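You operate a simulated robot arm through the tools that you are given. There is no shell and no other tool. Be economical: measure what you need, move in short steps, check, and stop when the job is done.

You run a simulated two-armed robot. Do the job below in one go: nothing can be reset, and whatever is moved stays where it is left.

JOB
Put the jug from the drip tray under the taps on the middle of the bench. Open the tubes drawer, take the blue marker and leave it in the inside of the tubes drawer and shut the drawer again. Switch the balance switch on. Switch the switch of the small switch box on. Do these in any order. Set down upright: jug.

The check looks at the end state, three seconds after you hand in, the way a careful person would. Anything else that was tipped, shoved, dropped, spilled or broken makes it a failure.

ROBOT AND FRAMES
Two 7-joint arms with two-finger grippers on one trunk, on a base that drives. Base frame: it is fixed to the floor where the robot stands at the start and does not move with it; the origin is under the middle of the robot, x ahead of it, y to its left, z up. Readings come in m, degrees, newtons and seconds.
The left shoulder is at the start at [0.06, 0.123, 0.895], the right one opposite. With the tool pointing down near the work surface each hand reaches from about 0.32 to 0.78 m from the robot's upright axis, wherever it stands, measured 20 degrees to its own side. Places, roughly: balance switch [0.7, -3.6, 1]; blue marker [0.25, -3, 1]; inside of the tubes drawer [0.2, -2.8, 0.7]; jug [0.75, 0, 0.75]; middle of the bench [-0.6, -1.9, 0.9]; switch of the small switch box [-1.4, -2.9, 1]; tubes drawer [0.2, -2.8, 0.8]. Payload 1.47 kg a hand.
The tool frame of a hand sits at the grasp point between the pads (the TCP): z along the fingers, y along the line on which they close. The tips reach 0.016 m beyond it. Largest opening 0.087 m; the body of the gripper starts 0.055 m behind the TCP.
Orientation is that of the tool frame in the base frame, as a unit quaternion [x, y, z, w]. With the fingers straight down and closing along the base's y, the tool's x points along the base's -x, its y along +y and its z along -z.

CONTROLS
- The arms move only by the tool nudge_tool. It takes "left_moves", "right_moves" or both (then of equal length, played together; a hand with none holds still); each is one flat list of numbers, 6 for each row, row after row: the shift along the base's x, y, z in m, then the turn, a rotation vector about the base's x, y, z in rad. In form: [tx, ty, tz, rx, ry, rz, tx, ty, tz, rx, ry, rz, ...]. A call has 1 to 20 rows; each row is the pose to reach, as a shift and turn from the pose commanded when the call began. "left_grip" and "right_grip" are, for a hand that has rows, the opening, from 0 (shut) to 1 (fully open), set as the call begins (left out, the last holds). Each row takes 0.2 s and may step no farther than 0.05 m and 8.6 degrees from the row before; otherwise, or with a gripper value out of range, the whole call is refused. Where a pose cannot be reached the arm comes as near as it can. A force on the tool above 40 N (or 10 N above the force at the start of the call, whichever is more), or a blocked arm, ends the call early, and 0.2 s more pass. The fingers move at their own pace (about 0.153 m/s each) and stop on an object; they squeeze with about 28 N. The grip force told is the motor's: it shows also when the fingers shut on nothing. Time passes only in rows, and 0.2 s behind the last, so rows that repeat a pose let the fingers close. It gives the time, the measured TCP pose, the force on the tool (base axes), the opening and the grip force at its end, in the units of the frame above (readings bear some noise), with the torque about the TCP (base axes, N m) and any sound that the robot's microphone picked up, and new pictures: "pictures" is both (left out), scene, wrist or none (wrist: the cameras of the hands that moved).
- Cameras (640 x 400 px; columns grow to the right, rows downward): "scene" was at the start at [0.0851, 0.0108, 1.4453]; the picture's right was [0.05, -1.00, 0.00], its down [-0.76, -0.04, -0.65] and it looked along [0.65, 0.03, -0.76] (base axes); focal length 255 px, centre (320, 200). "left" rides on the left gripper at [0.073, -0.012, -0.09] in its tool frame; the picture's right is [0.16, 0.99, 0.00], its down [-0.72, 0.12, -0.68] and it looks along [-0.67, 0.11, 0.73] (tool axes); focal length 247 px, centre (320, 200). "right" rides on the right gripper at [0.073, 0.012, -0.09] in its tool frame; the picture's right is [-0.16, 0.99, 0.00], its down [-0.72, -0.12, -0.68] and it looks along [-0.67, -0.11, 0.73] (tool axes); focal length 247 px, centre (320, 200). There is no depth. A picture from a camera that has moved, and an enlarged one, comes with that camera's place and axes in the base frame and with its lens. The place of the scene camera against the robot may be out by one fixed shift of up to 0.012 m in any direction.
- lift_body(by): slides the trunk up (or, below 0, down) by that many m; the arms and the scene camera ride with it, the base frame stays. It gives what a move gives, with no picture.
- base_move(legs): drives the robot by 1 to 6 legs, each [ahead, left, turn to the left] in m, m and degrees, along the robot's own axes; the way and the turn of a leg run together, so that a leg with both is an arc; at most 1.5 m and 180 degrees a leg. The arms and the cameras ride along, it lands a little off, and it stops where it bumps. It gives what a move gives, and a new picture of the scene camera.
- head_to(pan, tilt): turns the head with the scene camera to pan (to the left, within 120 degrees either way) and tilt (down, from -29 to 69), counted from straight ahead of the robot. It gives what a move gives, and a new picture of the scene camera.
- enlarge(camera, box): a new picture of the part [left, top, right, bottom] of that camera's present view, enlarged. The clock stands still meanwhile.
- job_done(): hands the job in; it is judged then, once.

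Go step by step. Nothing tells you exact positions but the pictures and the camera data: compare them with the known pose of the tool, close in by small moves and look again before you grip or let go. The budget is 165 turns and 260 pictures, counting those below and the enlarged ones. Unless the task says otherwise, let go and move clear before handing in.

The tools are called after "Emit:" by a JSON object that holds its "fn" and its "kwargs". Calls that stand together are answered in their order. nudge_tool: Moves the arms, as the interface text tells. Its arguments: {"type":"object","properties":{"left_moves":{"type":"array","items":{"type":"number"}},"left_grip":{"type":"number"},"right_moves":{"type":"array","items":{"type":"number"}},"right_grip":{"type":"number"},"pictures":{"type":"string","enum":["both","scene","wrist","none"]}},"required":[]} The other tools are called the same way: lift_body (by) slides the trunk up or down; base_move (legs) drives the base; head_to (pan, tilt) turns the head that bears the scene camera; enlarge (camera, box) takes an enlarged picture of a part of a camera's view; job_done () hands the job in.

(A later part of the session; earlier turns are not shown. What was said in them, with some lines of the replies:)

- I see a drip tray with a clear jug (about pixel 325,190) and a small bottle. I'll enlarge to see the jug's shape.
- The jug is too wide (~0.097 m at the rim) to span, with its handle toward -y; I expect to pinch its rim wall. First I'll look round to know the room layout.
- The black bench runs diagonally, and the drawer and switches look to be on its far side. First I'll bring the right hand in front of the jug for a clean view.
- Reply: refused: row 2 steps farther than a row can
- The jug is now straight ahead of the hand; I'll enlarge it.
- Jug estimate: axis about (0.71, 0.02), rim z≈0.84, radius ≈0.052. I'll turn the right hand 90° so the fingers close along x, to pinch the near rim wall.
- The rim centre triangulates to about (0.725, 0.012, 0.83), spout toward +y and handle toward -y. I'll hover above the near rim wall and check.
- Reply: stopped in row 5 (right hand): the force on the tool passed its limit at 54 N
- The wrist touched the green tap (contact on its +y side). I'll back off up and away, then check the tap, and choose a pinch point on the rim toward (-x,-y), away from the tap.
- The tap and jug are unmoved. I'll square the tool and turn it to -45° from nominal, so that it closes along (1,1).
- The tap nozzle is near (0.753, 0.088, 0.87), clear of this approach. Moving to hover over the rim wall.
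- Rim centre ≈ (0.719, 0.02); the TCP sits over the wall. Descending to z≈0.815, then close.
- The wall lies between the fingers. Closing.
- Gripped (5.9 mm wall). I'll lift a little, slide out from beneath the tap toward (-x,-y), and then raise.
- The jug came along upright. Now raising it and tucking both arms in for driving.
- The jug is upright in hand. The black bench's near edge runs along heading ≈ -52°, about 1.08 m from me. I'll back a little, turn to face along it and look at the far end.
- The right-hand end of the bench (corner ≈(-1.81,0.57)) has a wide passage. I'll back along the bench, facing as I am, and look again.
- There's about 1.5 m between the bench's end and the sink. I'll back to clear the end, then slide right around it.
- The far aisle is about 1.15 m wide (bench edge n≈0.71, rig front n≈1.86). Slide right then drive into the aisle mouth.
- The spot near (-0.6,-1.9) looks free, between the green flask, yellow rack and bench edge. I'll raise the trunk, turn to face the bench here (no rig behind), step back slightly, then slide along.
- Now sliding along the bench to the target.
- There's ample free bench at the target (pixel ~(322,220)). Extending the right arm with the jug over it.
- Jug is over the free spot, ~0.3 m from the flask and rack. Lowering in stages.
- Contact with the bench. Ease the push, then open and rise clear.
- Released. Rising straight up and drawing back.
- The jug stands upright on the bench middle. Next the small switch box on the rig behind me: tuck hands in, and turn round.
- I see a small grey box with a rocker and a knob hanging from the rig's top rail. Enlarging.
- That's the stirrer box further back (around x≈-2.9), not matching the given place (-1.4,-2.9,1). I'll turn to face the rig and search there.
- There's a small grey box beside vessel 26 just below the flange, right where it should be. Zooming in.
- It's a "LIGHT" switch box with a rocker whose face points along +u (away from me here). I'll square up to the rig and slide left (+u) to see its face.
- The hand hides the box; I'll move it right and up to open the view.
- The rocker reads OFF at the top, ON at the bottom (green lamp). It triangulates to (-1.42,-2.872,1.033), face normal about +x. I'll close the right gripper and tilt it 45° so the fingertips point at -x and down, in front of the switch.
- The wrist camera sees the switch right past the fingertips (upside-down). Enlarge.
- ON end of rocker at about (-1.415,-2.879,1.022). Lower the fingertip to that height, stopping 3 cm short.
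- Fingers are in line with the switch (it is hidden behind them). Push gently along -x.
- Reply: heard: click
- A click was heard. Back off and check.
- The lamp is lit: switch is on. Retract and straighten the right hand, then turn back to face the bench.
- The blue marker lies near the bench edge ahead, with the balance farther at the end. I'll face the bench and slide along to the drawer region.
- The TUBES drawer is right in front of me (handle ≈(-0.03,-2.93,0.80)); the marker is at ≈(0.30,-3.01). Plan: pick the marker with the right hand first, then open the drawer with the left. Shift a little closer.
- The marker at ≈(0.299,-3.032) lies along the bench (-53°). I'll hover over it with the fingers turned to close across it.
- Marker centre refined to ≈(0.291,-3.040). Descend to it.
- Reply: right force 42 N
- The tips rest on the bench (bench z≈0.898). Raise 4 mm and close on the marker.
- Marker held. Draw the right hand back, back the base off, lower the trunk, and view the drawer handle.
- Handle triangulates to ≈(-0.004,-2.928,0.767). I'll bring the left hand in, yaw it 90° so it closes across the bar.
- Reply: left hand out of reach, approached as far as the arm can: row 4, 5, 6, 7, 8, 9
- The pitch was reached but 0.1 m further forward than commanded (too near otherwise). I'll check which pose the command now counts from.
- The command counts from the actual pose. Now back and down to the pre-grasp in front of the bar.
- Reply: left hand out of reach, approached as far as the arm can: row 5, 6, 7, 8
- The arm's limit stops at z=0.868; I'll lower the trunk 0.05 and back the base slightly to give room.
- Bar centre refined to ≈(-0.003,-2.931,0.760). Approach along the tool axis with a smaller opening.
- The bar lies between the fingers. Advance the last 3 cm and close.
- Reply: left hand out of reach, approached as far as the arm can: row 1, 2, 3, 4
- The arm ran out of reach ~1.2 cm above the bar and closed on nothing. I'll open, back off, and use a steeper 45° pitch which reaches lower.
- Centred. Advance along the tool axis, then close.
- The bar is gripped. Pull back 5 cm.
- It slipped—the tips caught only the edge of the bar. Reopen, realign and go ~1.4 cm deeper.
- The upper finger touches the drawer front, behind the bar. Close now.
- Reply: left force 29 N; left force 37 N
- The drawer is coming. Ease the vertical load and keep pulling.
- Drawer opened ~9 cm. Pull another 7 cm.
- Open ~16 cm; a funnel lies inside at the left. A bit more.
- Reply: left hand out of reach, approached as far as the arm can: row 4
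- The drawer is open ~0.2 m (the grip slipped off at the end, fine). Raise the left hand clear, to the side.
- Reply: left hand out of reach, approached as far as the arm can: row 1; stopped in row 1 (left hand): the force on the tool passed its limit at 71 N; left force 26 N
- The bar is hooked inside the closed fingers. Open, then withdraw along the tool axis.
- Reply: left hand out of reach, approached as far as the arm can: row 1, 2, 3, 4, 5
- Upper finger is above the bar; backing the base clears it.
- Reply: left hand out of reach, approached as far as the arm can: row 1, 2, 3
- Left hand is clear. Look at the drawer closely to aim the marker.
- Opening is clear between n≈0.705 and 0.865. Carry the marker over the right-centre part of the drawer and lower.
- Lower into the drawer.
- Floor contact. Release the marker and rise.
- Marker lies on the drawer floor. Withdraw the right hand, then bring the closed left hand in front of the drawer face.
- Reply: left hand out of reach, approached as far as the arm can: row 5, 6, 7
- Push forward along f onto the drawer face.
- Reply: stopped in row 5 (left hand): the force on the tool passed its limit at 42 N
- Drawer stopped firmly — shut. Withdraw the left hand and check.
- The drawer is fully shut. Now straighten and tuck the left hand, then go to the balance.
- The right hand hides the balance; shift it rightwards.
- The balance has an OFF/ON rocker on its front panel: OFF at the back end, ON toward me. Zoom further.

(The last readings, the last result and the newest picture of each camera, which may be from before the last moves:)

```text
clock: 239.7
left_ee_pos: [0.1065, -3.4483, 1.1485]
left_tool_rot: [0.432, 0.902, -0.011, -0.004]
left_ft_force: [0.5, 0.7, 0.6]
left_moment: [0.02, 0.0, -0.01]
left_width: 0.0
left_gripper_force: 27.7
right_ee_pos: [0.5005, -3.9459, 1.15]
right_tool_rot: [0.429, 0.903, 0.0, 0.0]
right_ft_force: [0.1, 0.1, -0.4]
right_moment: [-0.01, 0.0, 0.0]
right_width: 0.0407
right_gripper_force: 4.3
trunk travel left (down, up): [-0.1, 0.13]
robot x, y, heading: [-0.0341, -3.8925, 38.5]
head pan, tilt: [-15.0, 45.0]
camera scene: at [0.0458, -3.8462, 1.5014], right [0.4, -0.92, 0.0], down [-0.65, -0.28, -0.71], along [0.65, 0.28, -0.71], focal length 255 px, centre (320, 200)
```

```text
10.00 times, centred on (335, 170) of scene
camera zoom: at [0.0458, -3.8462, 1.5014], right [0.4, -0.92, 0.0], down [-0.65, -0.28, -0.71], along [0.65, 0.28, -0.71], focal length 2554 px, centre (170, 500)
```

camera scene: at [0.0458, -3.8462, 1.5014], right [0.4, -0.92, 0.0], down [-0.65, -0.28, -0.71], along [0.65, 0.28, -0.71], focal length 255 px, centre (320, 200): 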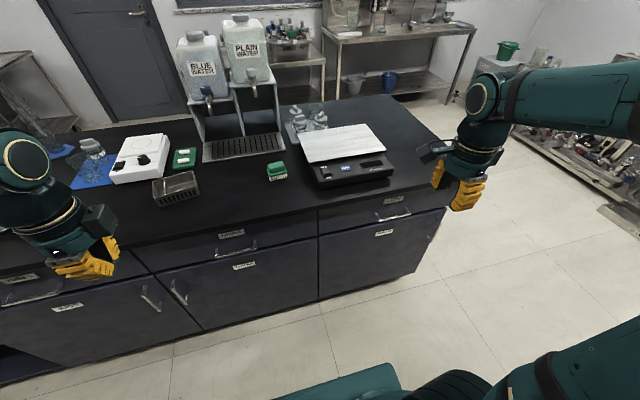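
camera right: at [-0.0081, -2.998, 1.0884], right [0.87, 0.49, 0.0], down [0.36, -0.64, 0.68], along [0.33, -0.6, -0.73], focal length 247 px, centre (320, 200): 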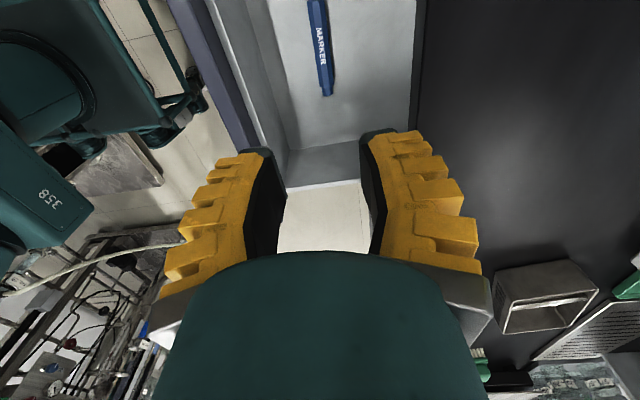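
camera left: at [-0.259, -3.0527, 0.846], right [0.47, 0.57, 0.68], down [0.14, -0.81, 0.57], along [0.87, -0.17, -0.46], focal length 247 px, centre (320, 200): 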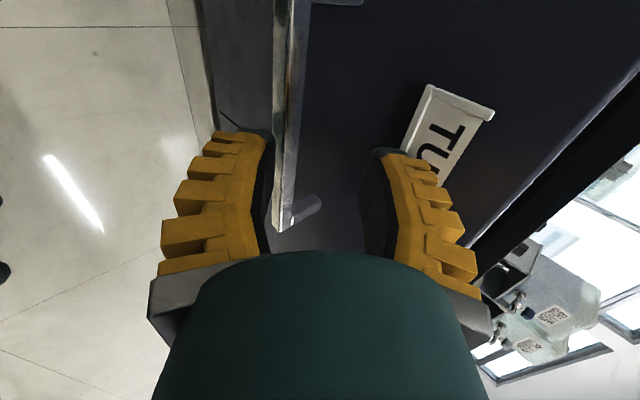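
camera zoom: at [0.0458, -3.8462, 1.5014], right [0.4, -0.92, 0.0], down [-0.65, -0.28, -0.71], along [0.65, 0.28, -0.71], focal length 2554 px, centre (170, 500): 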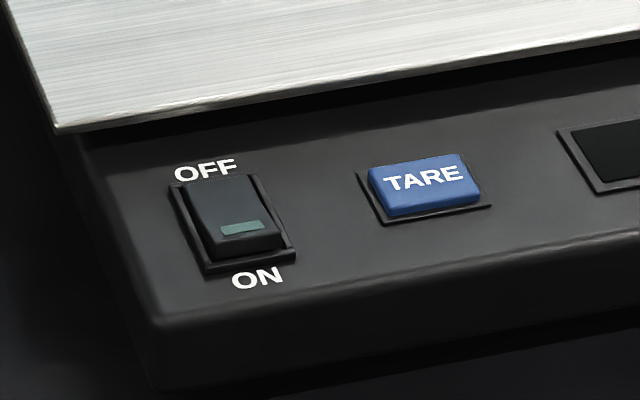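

Move the base closer for reach.

Emit:
{"fn": "base_move", "kwargs": {"legs": [[0.16, -0.08, 0]]}}

Emit:
{"fn": "nudge_tool", "kwargs": {"right_grip": 0, "right_moves": [-0.01, 0.012, 0, 0, 0, 0.143, -0.02, 0.025, 0, 0, 0, 0.286, -0.03, 0.038, 0, 0, 0, 0.428, -0.04, 0.05, 0, 0, 0, 0.571, -0.05, 0.063, 0, 0, 0, 0.714, -0.06, 0.075, 0, 0, 0, 0.857, -0.07, 0.088, 0, 0, 0, 1.0, -0.08, 0.1, 0, 0, 0, 1.142, -0.09, 0.113, 0, 0, 0, 1.285, -0.1, 0.126, 0, 0, 0, 1.428, -0.11, 0.138, 0, 0, 0, 1.571, -0.11, 0.138, 0, 0, 0, 1.571], "pictures": "both"}}

```text
clock: 241.2
left_ee_pos: [0.2837, -3.4123, 1.147]
left_tool_rot: [0.434, 0.901, -0.012, -0.005]
left_ft_force: [0.5, 0.7, -0.4]
left_moment: [0.01, 0.02, -0.01]
left_width: 0.0
left_gripper_force: 28.0
right_ee_pos: [0.6754, -3.9106, 1.1515]
right_tool_rot: [0.432, 0.902, -0.001, 0.0]
right_ft_force: [0.9, -0.6, -0.8]
right_moment: [-0.04, 0.01, 0.01]
right_width: 0.0406
right_gripper_force: 4.0
trunk travel left (down, up): [-0.1, 0.13]
robot x, y, heading: [0.1433, -3.8555, 38.0]
head pan, tilt: [-15.0, 45.0]
camera scene: at [0.2216, -3.8099, 1.5013], right [0.4, -0.92, 0.0], down [-0.65, -0.28, -0.71], along [0.65, 0.28, -0.71], focal length 255 px, centre (320, 200)
```

scene: 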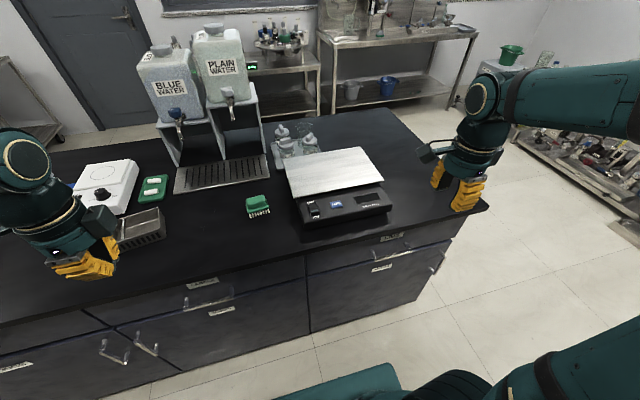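

```text
clock: 243.8
left_ee_pos: [0.2826, -3.412, 1.1478]
left_tool_rot: [0.434, 0.901, -0.011, -0.004]
left_ft_force: [-0.1, 0.5, -0.1]
left_moment: [-0.01, 0.03, -0.01]
left_width: 0.0
left_gripper_force: 28.3
right_ee_pos: [0.5642, -3.7728, 1.1528]
right_tool_rot: [-0.333, 0.943, 0.0, 0.0]
right_ft_force: [-0.9, 0.2, -0.2]
right_moment: [-0.01, -0.05, 0.03]
right_width: 0.0001
right_gripper_force: 27.7
trunk travel left (down, up): [-0.1, 0.13]
robot x, y, heading: [0.1466, -3.8522, 38.5]
head pan, tilt: [-15.0, 45.0]
camera scene: at [0.2204, -3.8103, 1.5014], right [0.4, -0.92, 0.0], down [-0.65, -0.28, -0.71], along [0.65, 0.28, -0.71], focal length 255 px, centre (320, 200)
camera right: at [0.5, -3.8084, 1.2401], right [-0.5, 0.87, 0.0], down [0.63, 0.36, 0.68], along [0.59, 0.34, -0.73], focal length 247 px, centre (320, 200)
```

scene: 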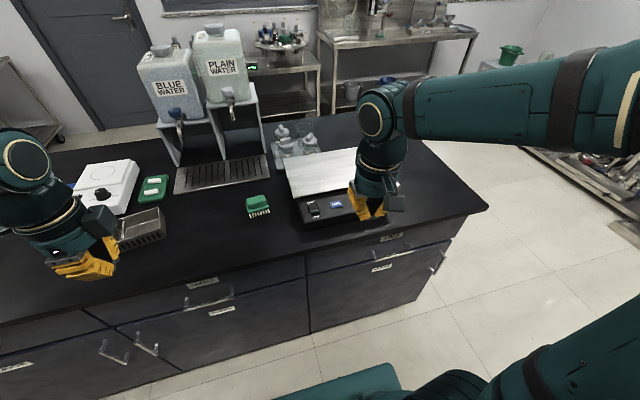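
right: 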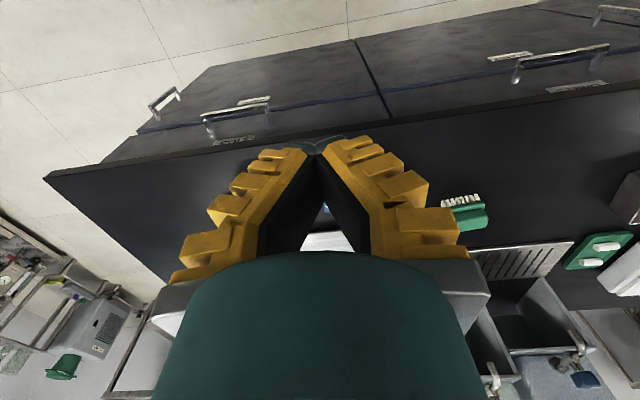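

Emit:
{"fn": "enlarge", "kwargs": {"camera": "scene", "box": [290, 190, 350, 230]}}

```text
10.00 times, centred on (320, 210) of scene
camera zoom: at [0.2204, -3.8103, 1.5014], right [0.4, -0.92, 0.0], down [-0.65, -0.28, -0.71], along [0.65, 0.28, -0.71], focal length 2554 px, centre (320, 100)
```

zoom: 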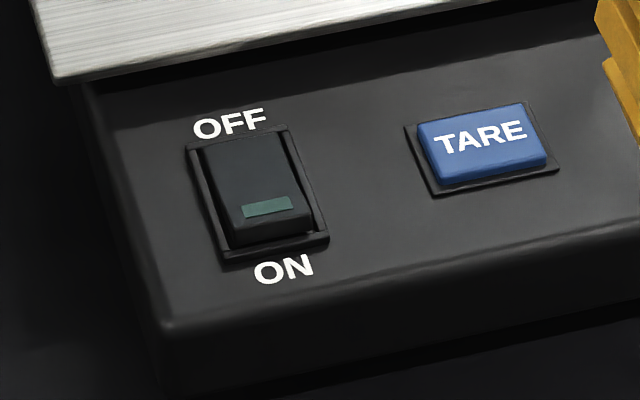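

I need a lateral baseline for the height; move the right hand 10 cm right so its camera sees the switch.

Emit:
{"fn": "nudge_tool", "kwargs": {"right_moves": [0.03, -0.038, 0, 0, 0, 0, 0.06, -0.077, 0, 0, 0, 0, 0.068, -0.087, 0, 0, 0, 0], "pictures": "wrist"}}

Emit:
{"fn": "enlarge", "kwargs": {"camera": "right", "box": [400, 120, 560, 230]}}

```text
clock: 244.6
left_ee_pos: [0.283, -3.4125, 1.149]
left_tool_rot: [0.434, 0.901, -0.012, -0.004]
left_ft_force: [-0.6, -0.4, -0.4]
left_moment: [0.0, 0.01, -0.02]
left_width: 0.0001
left_gripper_force: 28.3
right_ee_pos: [0.6304, -3.8618, 1.1531]
right_tool_rot: [-0.333, 0.943, 0.001, 0.001]
right_ft_force: [-1.2, 0.3, 0.0]
right_moment: [0.0, -0.01, -0.02]
right_width: 0.0
right_gripper_force: 27.8
trunk travel left (down, up): [-0.1, 0.13]
robot x, y, heading: [0.1366, -3.8562, 38.4]
head pan, tilt: [-15.0, 45.0]
camera right: at [0.5673, -3.8976, 1.2413], right [-0.5, 0.87, 0.0], down [0.64, 0.36, 0.68], along [0.59, 0.34, -0.73], focal length 247 px, centre (320, 200)
```

right: 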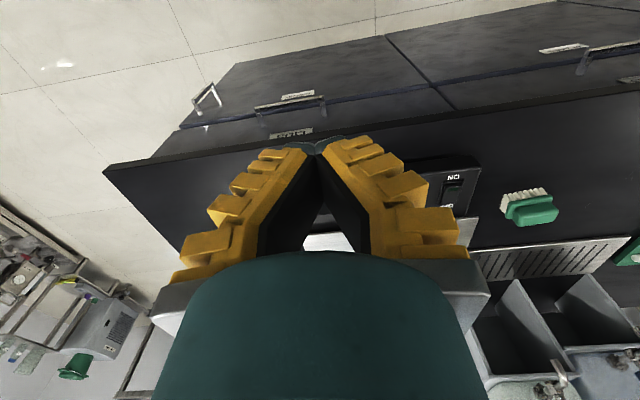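

```text
3.64 times, centred on (480, 175) of right
camera zoom: at [0.5673, -3.8976, 1.2413], right [-0.5, 0.87, 0.0], down [0.64, 0.36, 0.68], along [0.59, 0.34, -0.73], focal length 898 px, centre (-262, 291)
```

zoom: 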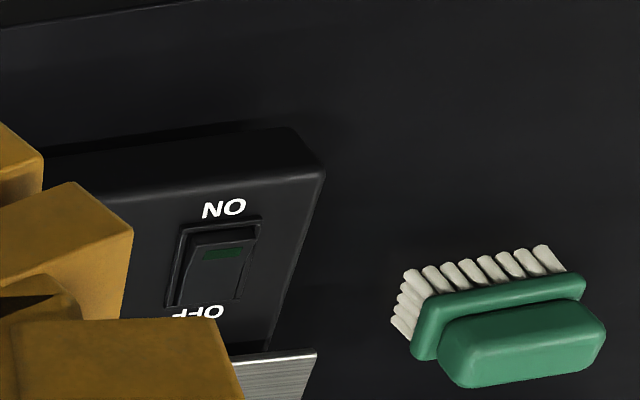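

Switch's ON end triangulates to (0.679,-3.596,0.951). Pitch the closed fingers 45° and hover above it.

Emit:
{"fn": "nudge_tool", "kwargs": {"right_moves": [0.006, 0.033, 0, 0, 0, 0, 0.012, 0.066, 0, 0.081, -0.103, 0, 0.018, 0.1, 0, 0.162, -0.205, 0, 0.024, 0.133, 0, 0.244, -0.308, 0, 0.03, 0.166, -0.01, 0.325, -0.41, 0, 0.036, 0.199, -0.03, 0.406, -0.513, 0, 0.042, 0.232, -0.06, 0.4875, -0.6154, 0, 0.0486, 0.2658, -0.09, 0.4875, -0.6154, 0, 0.0486, 0.2658, -0.11, 0.4875, -0.6154, 0, 0.0486, 0.2658, -0.11, 0.4875, -0.6154, 0]}}

Emit:
{"fn": "enlarge", "kwargs": {"camera": "scene", "box": [270, 150, 390, 240]}}

Emit:
{"fn": "enlarge", "kwargs": {"camera": "right", "box": [240, 60, 400, 170]}}

```text
clock: 246.8
left_ee_pos: [0.2829, -3.4119, 1.1479]
left_tool_rot: [0.434, 0.901, -0.012, -0.004]
left_ft_force: [0.6, -0.5, -0.1]
left_moment: [0.02, -0.02, 0.01]
left_width: 0.0
left_gripper_force: 28.4
right_ee_pos: [0.6799, -3.5918, 1.0409]
right_tool_rot: [-0.307, 0.871, 0.125, 0.363]
right_ft_force: [-0.1, 0.1, -0.3]
right_moment: [0.02, 0.02, 0.0]
right_width: 0.0001
right_gripper_force: 27.9
trunk travel left (down, up): [-0.1, 0.13]
robot x, y, heading: [0.1389, -3.8529, 38.4]
head pan, tilt: [-15.0, 45.0]
camera scene: at [0.2203, -3.8098, 1.5014], right [0.4, -0.92, 0.0], down [-0.65, -0.28, -0.71], along [0.65, 0.28, -0.71], focal length 255 px, centre (320, 200)
camera right: at [0.5825, -3.654, 1.0528], right [-0.53, 0.84, 0.11], down [0.09, -0.07, 0.99], along [0.84, 0.54, -0.04], focal length 247 px, centre (320, 200)
```

scene: 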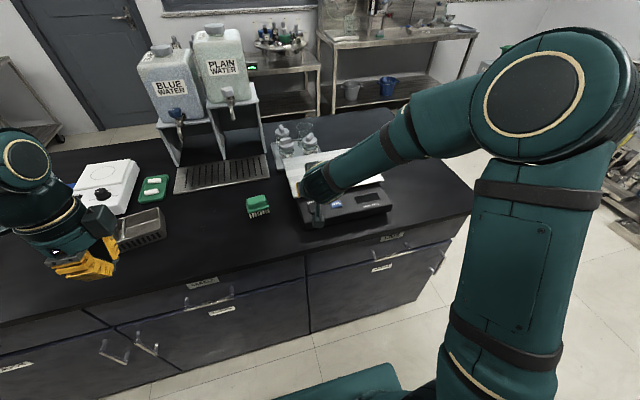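
right: 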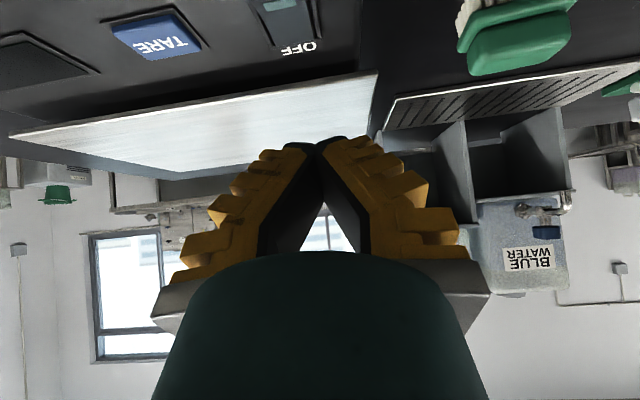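

```text
4.44 times, centred on (330, 195) of scene
camera zoom: at [0.2203, -3.8098, 1.5014], right [0.4, -0.92, 0.0], down [-0.65, -0.28, -0.71], along [0.65, 0.28, -0.71], focal length 1135 px, centre (276, 222)
```

zoom: 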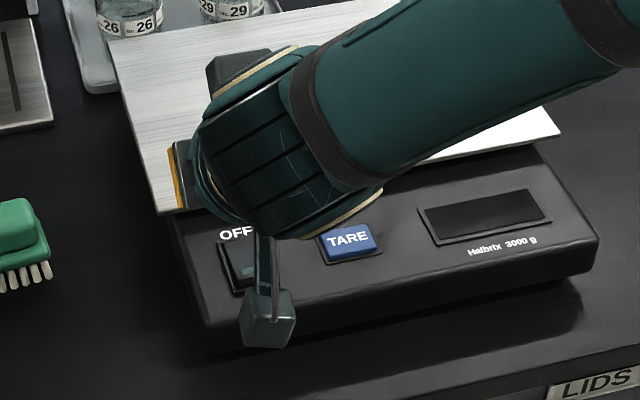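

```text
3.64 times, centred on (320, 115) of right
camera zoom: at [0.5825, -3.654, 1.0528], right [-0.53, 0.84, 0.11], down [0.09, -0.07, 0.99], along [0.84, 0.54, -0.04], focal length 898 px, centre (320, 509)
```

zoom: 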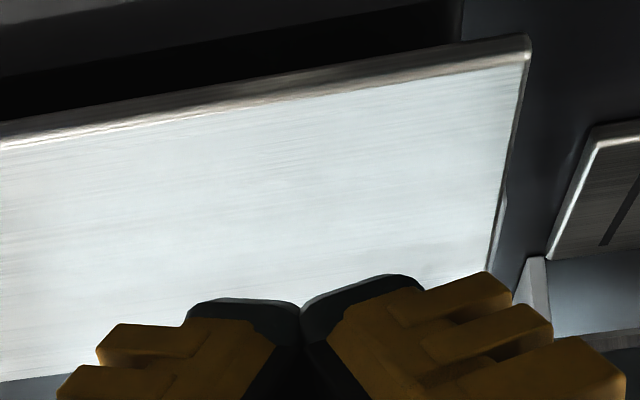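

Aligned (wrist view gives the lamp at (0.685,-3.596)). Descend, then press in small steps.

Emit:
{"fn": "nudge_tool", "kwargs": {"right_moves": [-0.003, -0.006, -0.02, 0, 0, 0, -0.003, -0.006, -0.04, 0, 0, 0, -0.003, -0.006, -0.055, 0, 0, 0, -0.003, -0.006, -0.06, 0, 0, 0], "pictures": "none"}}

Emit:
{"fn": "enlarge", "kwargs": {"camera": "scene", "box": [270, 160, 390, 240]}}

Emit:
{"fn": "enlarge", "kwargs": {"camera": "right", "box": [200, 0, 460, 160]}}

```text
clock: 247.8
left_ee_pos: [0.2827, -3.4131, 1.1489]
left_tool_rot: [0.434, 0.901, -0.012, -0.003]
left_ft_force: [-0.1, -0.5, -0.9]
left_moment: [0.01, -0.03, 0.0]
left_width: 0.0
left_gripper_force: 27.8
right_ee_pos: [0.6767, -3.5996, 0.9804]
right_tool_rot: [-0.307, 0.871, 0.124, 0.363]
right_ft_force: [-1.0, 0.8, 0.1]
right_moment: [0.01, 0.0, 0.02]
right_width: 0.0
right_gripper_force: 28.4
trunk travel left (down, up): [-0.1, 0.13]
robot x, y, heading: [0.1421, -3.8554, 38.7]
head pan, tilt: [-15.0, 45.0]
```

```text
5.00 times, centred on (330, 200) of scene
camera zoom: at [0.2204, -3.8102, 1.5014], right [0.4, -0.92, 0.0], down [-0.65, -0.28, -0.71], along [0.65, 0.28, -0.71], focal length 1277 px, centre (270, 200)
```

zoom: 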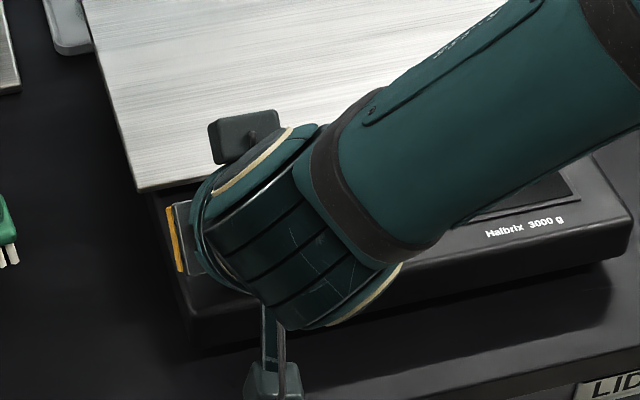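

```text
2.46 times, centred on (330, 80) of right
camera zoom: at [0.5804, -3.6617, 0.993], right [-0.53, 0.84, 0.11], down [0.09, -0.07, 0.99], along [0.84, 0.54, -0.04], focal length 608 px, centre (295, 495)
```

zoom: 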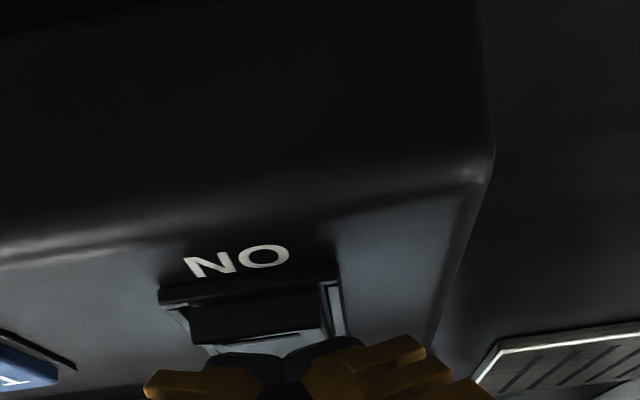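

Fingertips are just above the rocker's ON end (about 5 mm off to its left). Correct laterally and press down.

Emit:
{"fn": "nudge_tool", "kwargs": {"right_moves": [0.0025, -0.004, 0, 0, 0, 0, 0.0025, -0.004, -0.003, 0, 0, 0, 0.0025, -0.004, -0.006, 0, 0, 0, 0.0025, -0.004, -0.009, 0, 0, 0, 0.0025, -0.004, -0.012, 0, 0, 0], "pictures": "none"}}

```text
clock: 249.0
left_ee_pos: [0.2815, -3.4146, 1.1493]
left_tool_rot: [0.434, 0.901, -0.011, -0.003]
left_ft_force: [-0.3, -0.3, 1.1]
left_moment: [-0.03, 0.04, 0.02]
left_width: 0.0
left_gripper_force: 28.0
right_ee_pos: [0.6785, -3.6023, 0.9742]
right_tool_rot: [-0.305, 0.869, 0.125, 0.37]
right_ft_force: [3.0, -3.9, 35.1]
right_moment: [-0.05, -0.03, 0.09]
right_width: 0.0056
right_gripper_force: 28.0
trunk travel left (down, up): [-0.1, 0.13]
robot x, y, heading: [0.1442, -3.8547, 38.4]
head pan, tilt: [-15.0, 45.0]
heard: click
```

A click at 35 N. Lift off and check the lamp.

Emit:
{"fn": "nudge_tool", "kwargs": {"right_moves": [0, 0, 0.02, 0, 0, 0, -0.01, -0.008, 0.05, 0, 0, 0, -0.03, -0.025, 0.08, 0, 0, 0, -0.06, -0.048, 0.09, 0, 0, 0, -0.09, -0.07, 0.1, 0, 0, 0], "pictures": "wrist"}}

Emit:
{"fn": "enlarge", "kwargs": {"camera": "scene", "box": [270, 160, 390, 240]}}

```text
clock: 250.2
left_ee_pos: [0.2825, -3.4135, 1.1494]
left_tool_rot: [0.434, 0.901, -0.012, -0.004]
left_ft_force: [0.1, -0.3, -0.1]
left_moment: [0.03, 0.0, 0.0]
left_width: 0.0
left_gripper_force: 27.2
right_ee_pos: [0.5871, -3.6748, 1.0694]
right_tool_rot: [-0.307, 0.871, 0.124, 0.363]
right_ft_force: [-0.5, -0.3, 0.8]
right_moment: [-0.02, -0.02, -0.02]
right_width: 0.0001
right_gripper_force: 28.0
trunk travel left (down, up): [-0.1, 0.13]
robot x, y, heading: [0.1416, -3.8563, 38.7]
head pan, tilt: [-15.0, 45.0]
camera right: at [0.4909, -3.7371, 1.0823], right [-0.53, 0.84, 0.11], down [0.09, -0.07, 0.99], along [0.84, 0.54, -0.04], focal length 247 px, centre (320, 200)
```

right: 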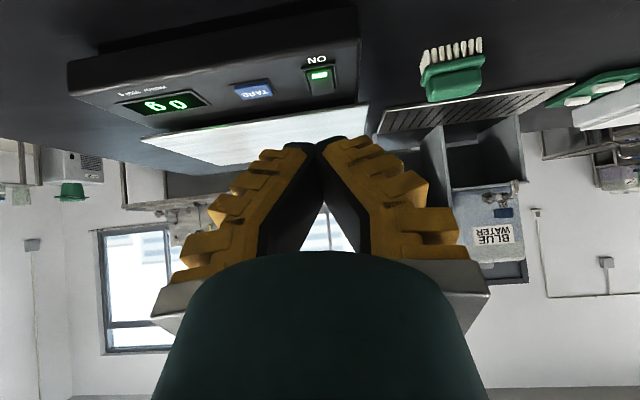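

```text
5.00 times, centred on (330, 200) of scene
camera zoom: at [0.2188, -3.8108, 1.5015], right [0.4, -0.92, 0.0], down [-0.65, -0.28, -0.71], along [0.65, 0.28, -0.71], focal length 1277 px, centre (270, 200)
```

zoom: 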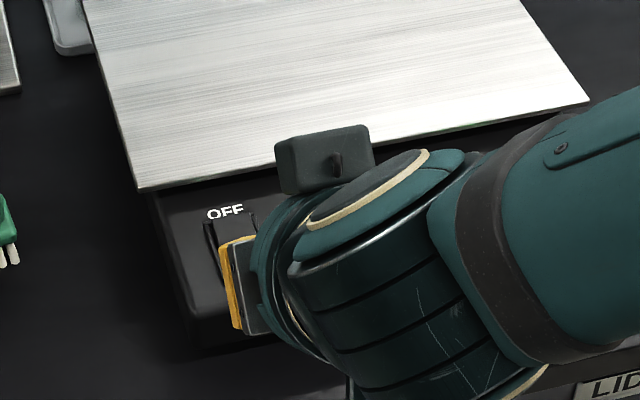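

The balance display and lamp are lit. Withdraw the hand, step back, and take a last look.

Emit:
{"fn": "nudge_tool", "kwargs": {"right_moves": [-0.02, -0.016, 0.03, 0, 0, 0, -0.05, -0.04, 0.05, 0, 0, 0, -0.08, -0.063, 0.06, 0, 0, 0], "pictures": "none"}}

Emit:
{"fn": "base_move", "kwargs": {"legs": [[-0.15, 0, 0]]}}

Emit:
{"fn": "head_to", "kwargs": {"pan": 45, "tilt": 25}}

```text
clock: 251.0
left_ee_pos: [0.2817, -3.413, 1.1492]
left_tool_rot: [0.434, 0.901, -0.011, -0.004]
left_ft_force: [-0.5, -0.1, 0.0]
left_moment: [0.0, -0.03, 0.0]
left_width: 0.0
left_gripper_force: 28.0
right_ee_pos: [0.5254, -3.7182, 1.1539]
right_tool_rot: [-0.307, 0.871, 0.124, 0.363]
right_ft_force: [-0.7, 0.2, -0.4]
right_moment: [0.01, -0.02, 0.01]
right_width: 0.0001
right_gripper_force: 28.2
right hand out of reach, approached as far as the arm can: row 2, 3
trunk travel left (down, up): [-0.1, 0.13]
robot x, y, heading: [0.1395, -3.8558, 38.6]
head pan, tilt: [-15.0, 45.0]
```

```text
clock: 252.4
left_ee_pos: [0.1643, -3.5054, 1.1494]
left_tool_rot: [0.432, 0.902, -0.012, -0.003]
left_ft_force: [-1.0, 0.2, -0.5]
left_moment: [0.04, -0.04, 0.0]
left_width: 0.0
left_gripper_force: 27.7
right_ee_pos: [0.4091, -3.8084, 1.155]
right_tool_rot: [-0.308, 0.871, 0.124, 0.363]
right_ft_force: [-0.8, -0.3, 0.2]
right_moment: [0.0, -0.02, 0.01]
right_width: 0.0001
right_gripper_force: 28.7
trunk travel left (down, up): [-0.1, 0.13]
robot x, y, heading: [0.0225, -3.9487, 38.6]
head pan, tilt: [-15.0, 45.0]
camera scene: at [0.1026, -3.9036, 1.5015], right [0.4, -0.92, 0.0], down [-0.65, -0.28, -0.71], along [0.65, 0.28, -0.71], focal length 255 px, centre (320, 200)
```

scene: 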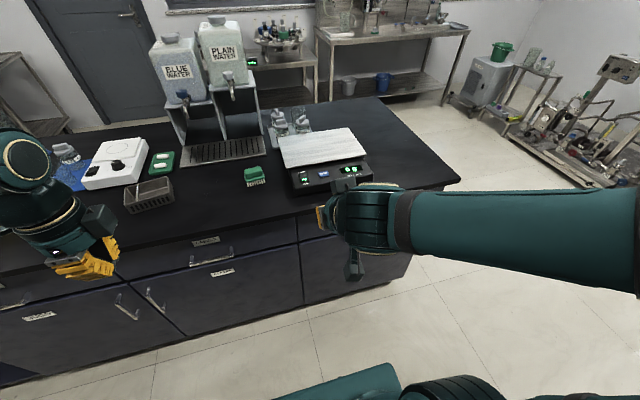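

```text
clock: 253.7
left_ee_pos: [0.1662, -3.5051, 1.1487]
left_tool_rot: [0.433, 0.902, -0.012, -0.004]
left_ft_force: [1.1, -0.5, -1.0]
left_moment: [0.01, 0.05, -0.02]
left_width: 0.0002
left_gripper_force: 27.7
right_ee_pos: [0.4091, -3.8076, 1.1527]
right_tool_rot: [-0.308, 0.871, 0.125, 0.362]
right_ft_force: [-0.1, -0.2, -0.2]
right_moment: [0.0, -0.01, 0.01]
right_width: 0.0003
right_gripper_force: 27.3
trunk travel left (down, up): [-0.1, 0.13]
robot x, y, heading: [0.0219, -3.95, 38.6]
head pan, tilt: [45.0, 25.0]
camera scene: at [0.0394, -3.8438, 1.5319], right [0.99, -0.11, 0.0], down [-0.05, -0.42, -0.91], along [0.1, 0.9, -0.42], focal length 255 px, centre (320, 200)
```

scene: 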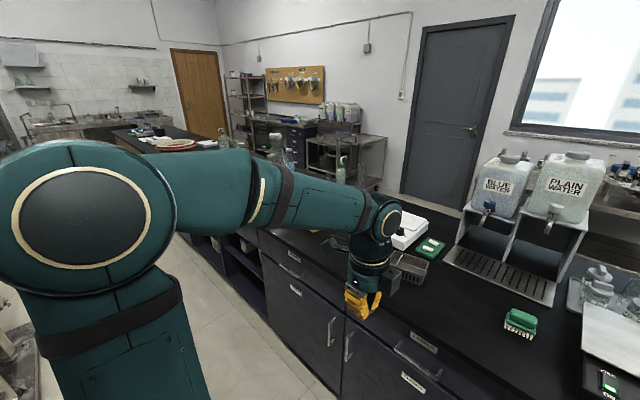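

The balance is lit, the drawers are all shut and nothing looks disturbed. Handing in.

Emit:
{"fn": "job_done", "kwargs": {}}

```text
The job is handed in.
```

I finished all four tasks and handed the job in. The jug stands upright on the middle of the bench. The blue marker is in the tubes drawer, which is shut. The balance and the small switch box (labelled LIGHT) are both switched on, with their lamps lit.

While reaching for the jug, the right wrist bumped the green tap hard enough to stop the move (54 N). In the pictures afterwards neither the tap nor the jug had moved.
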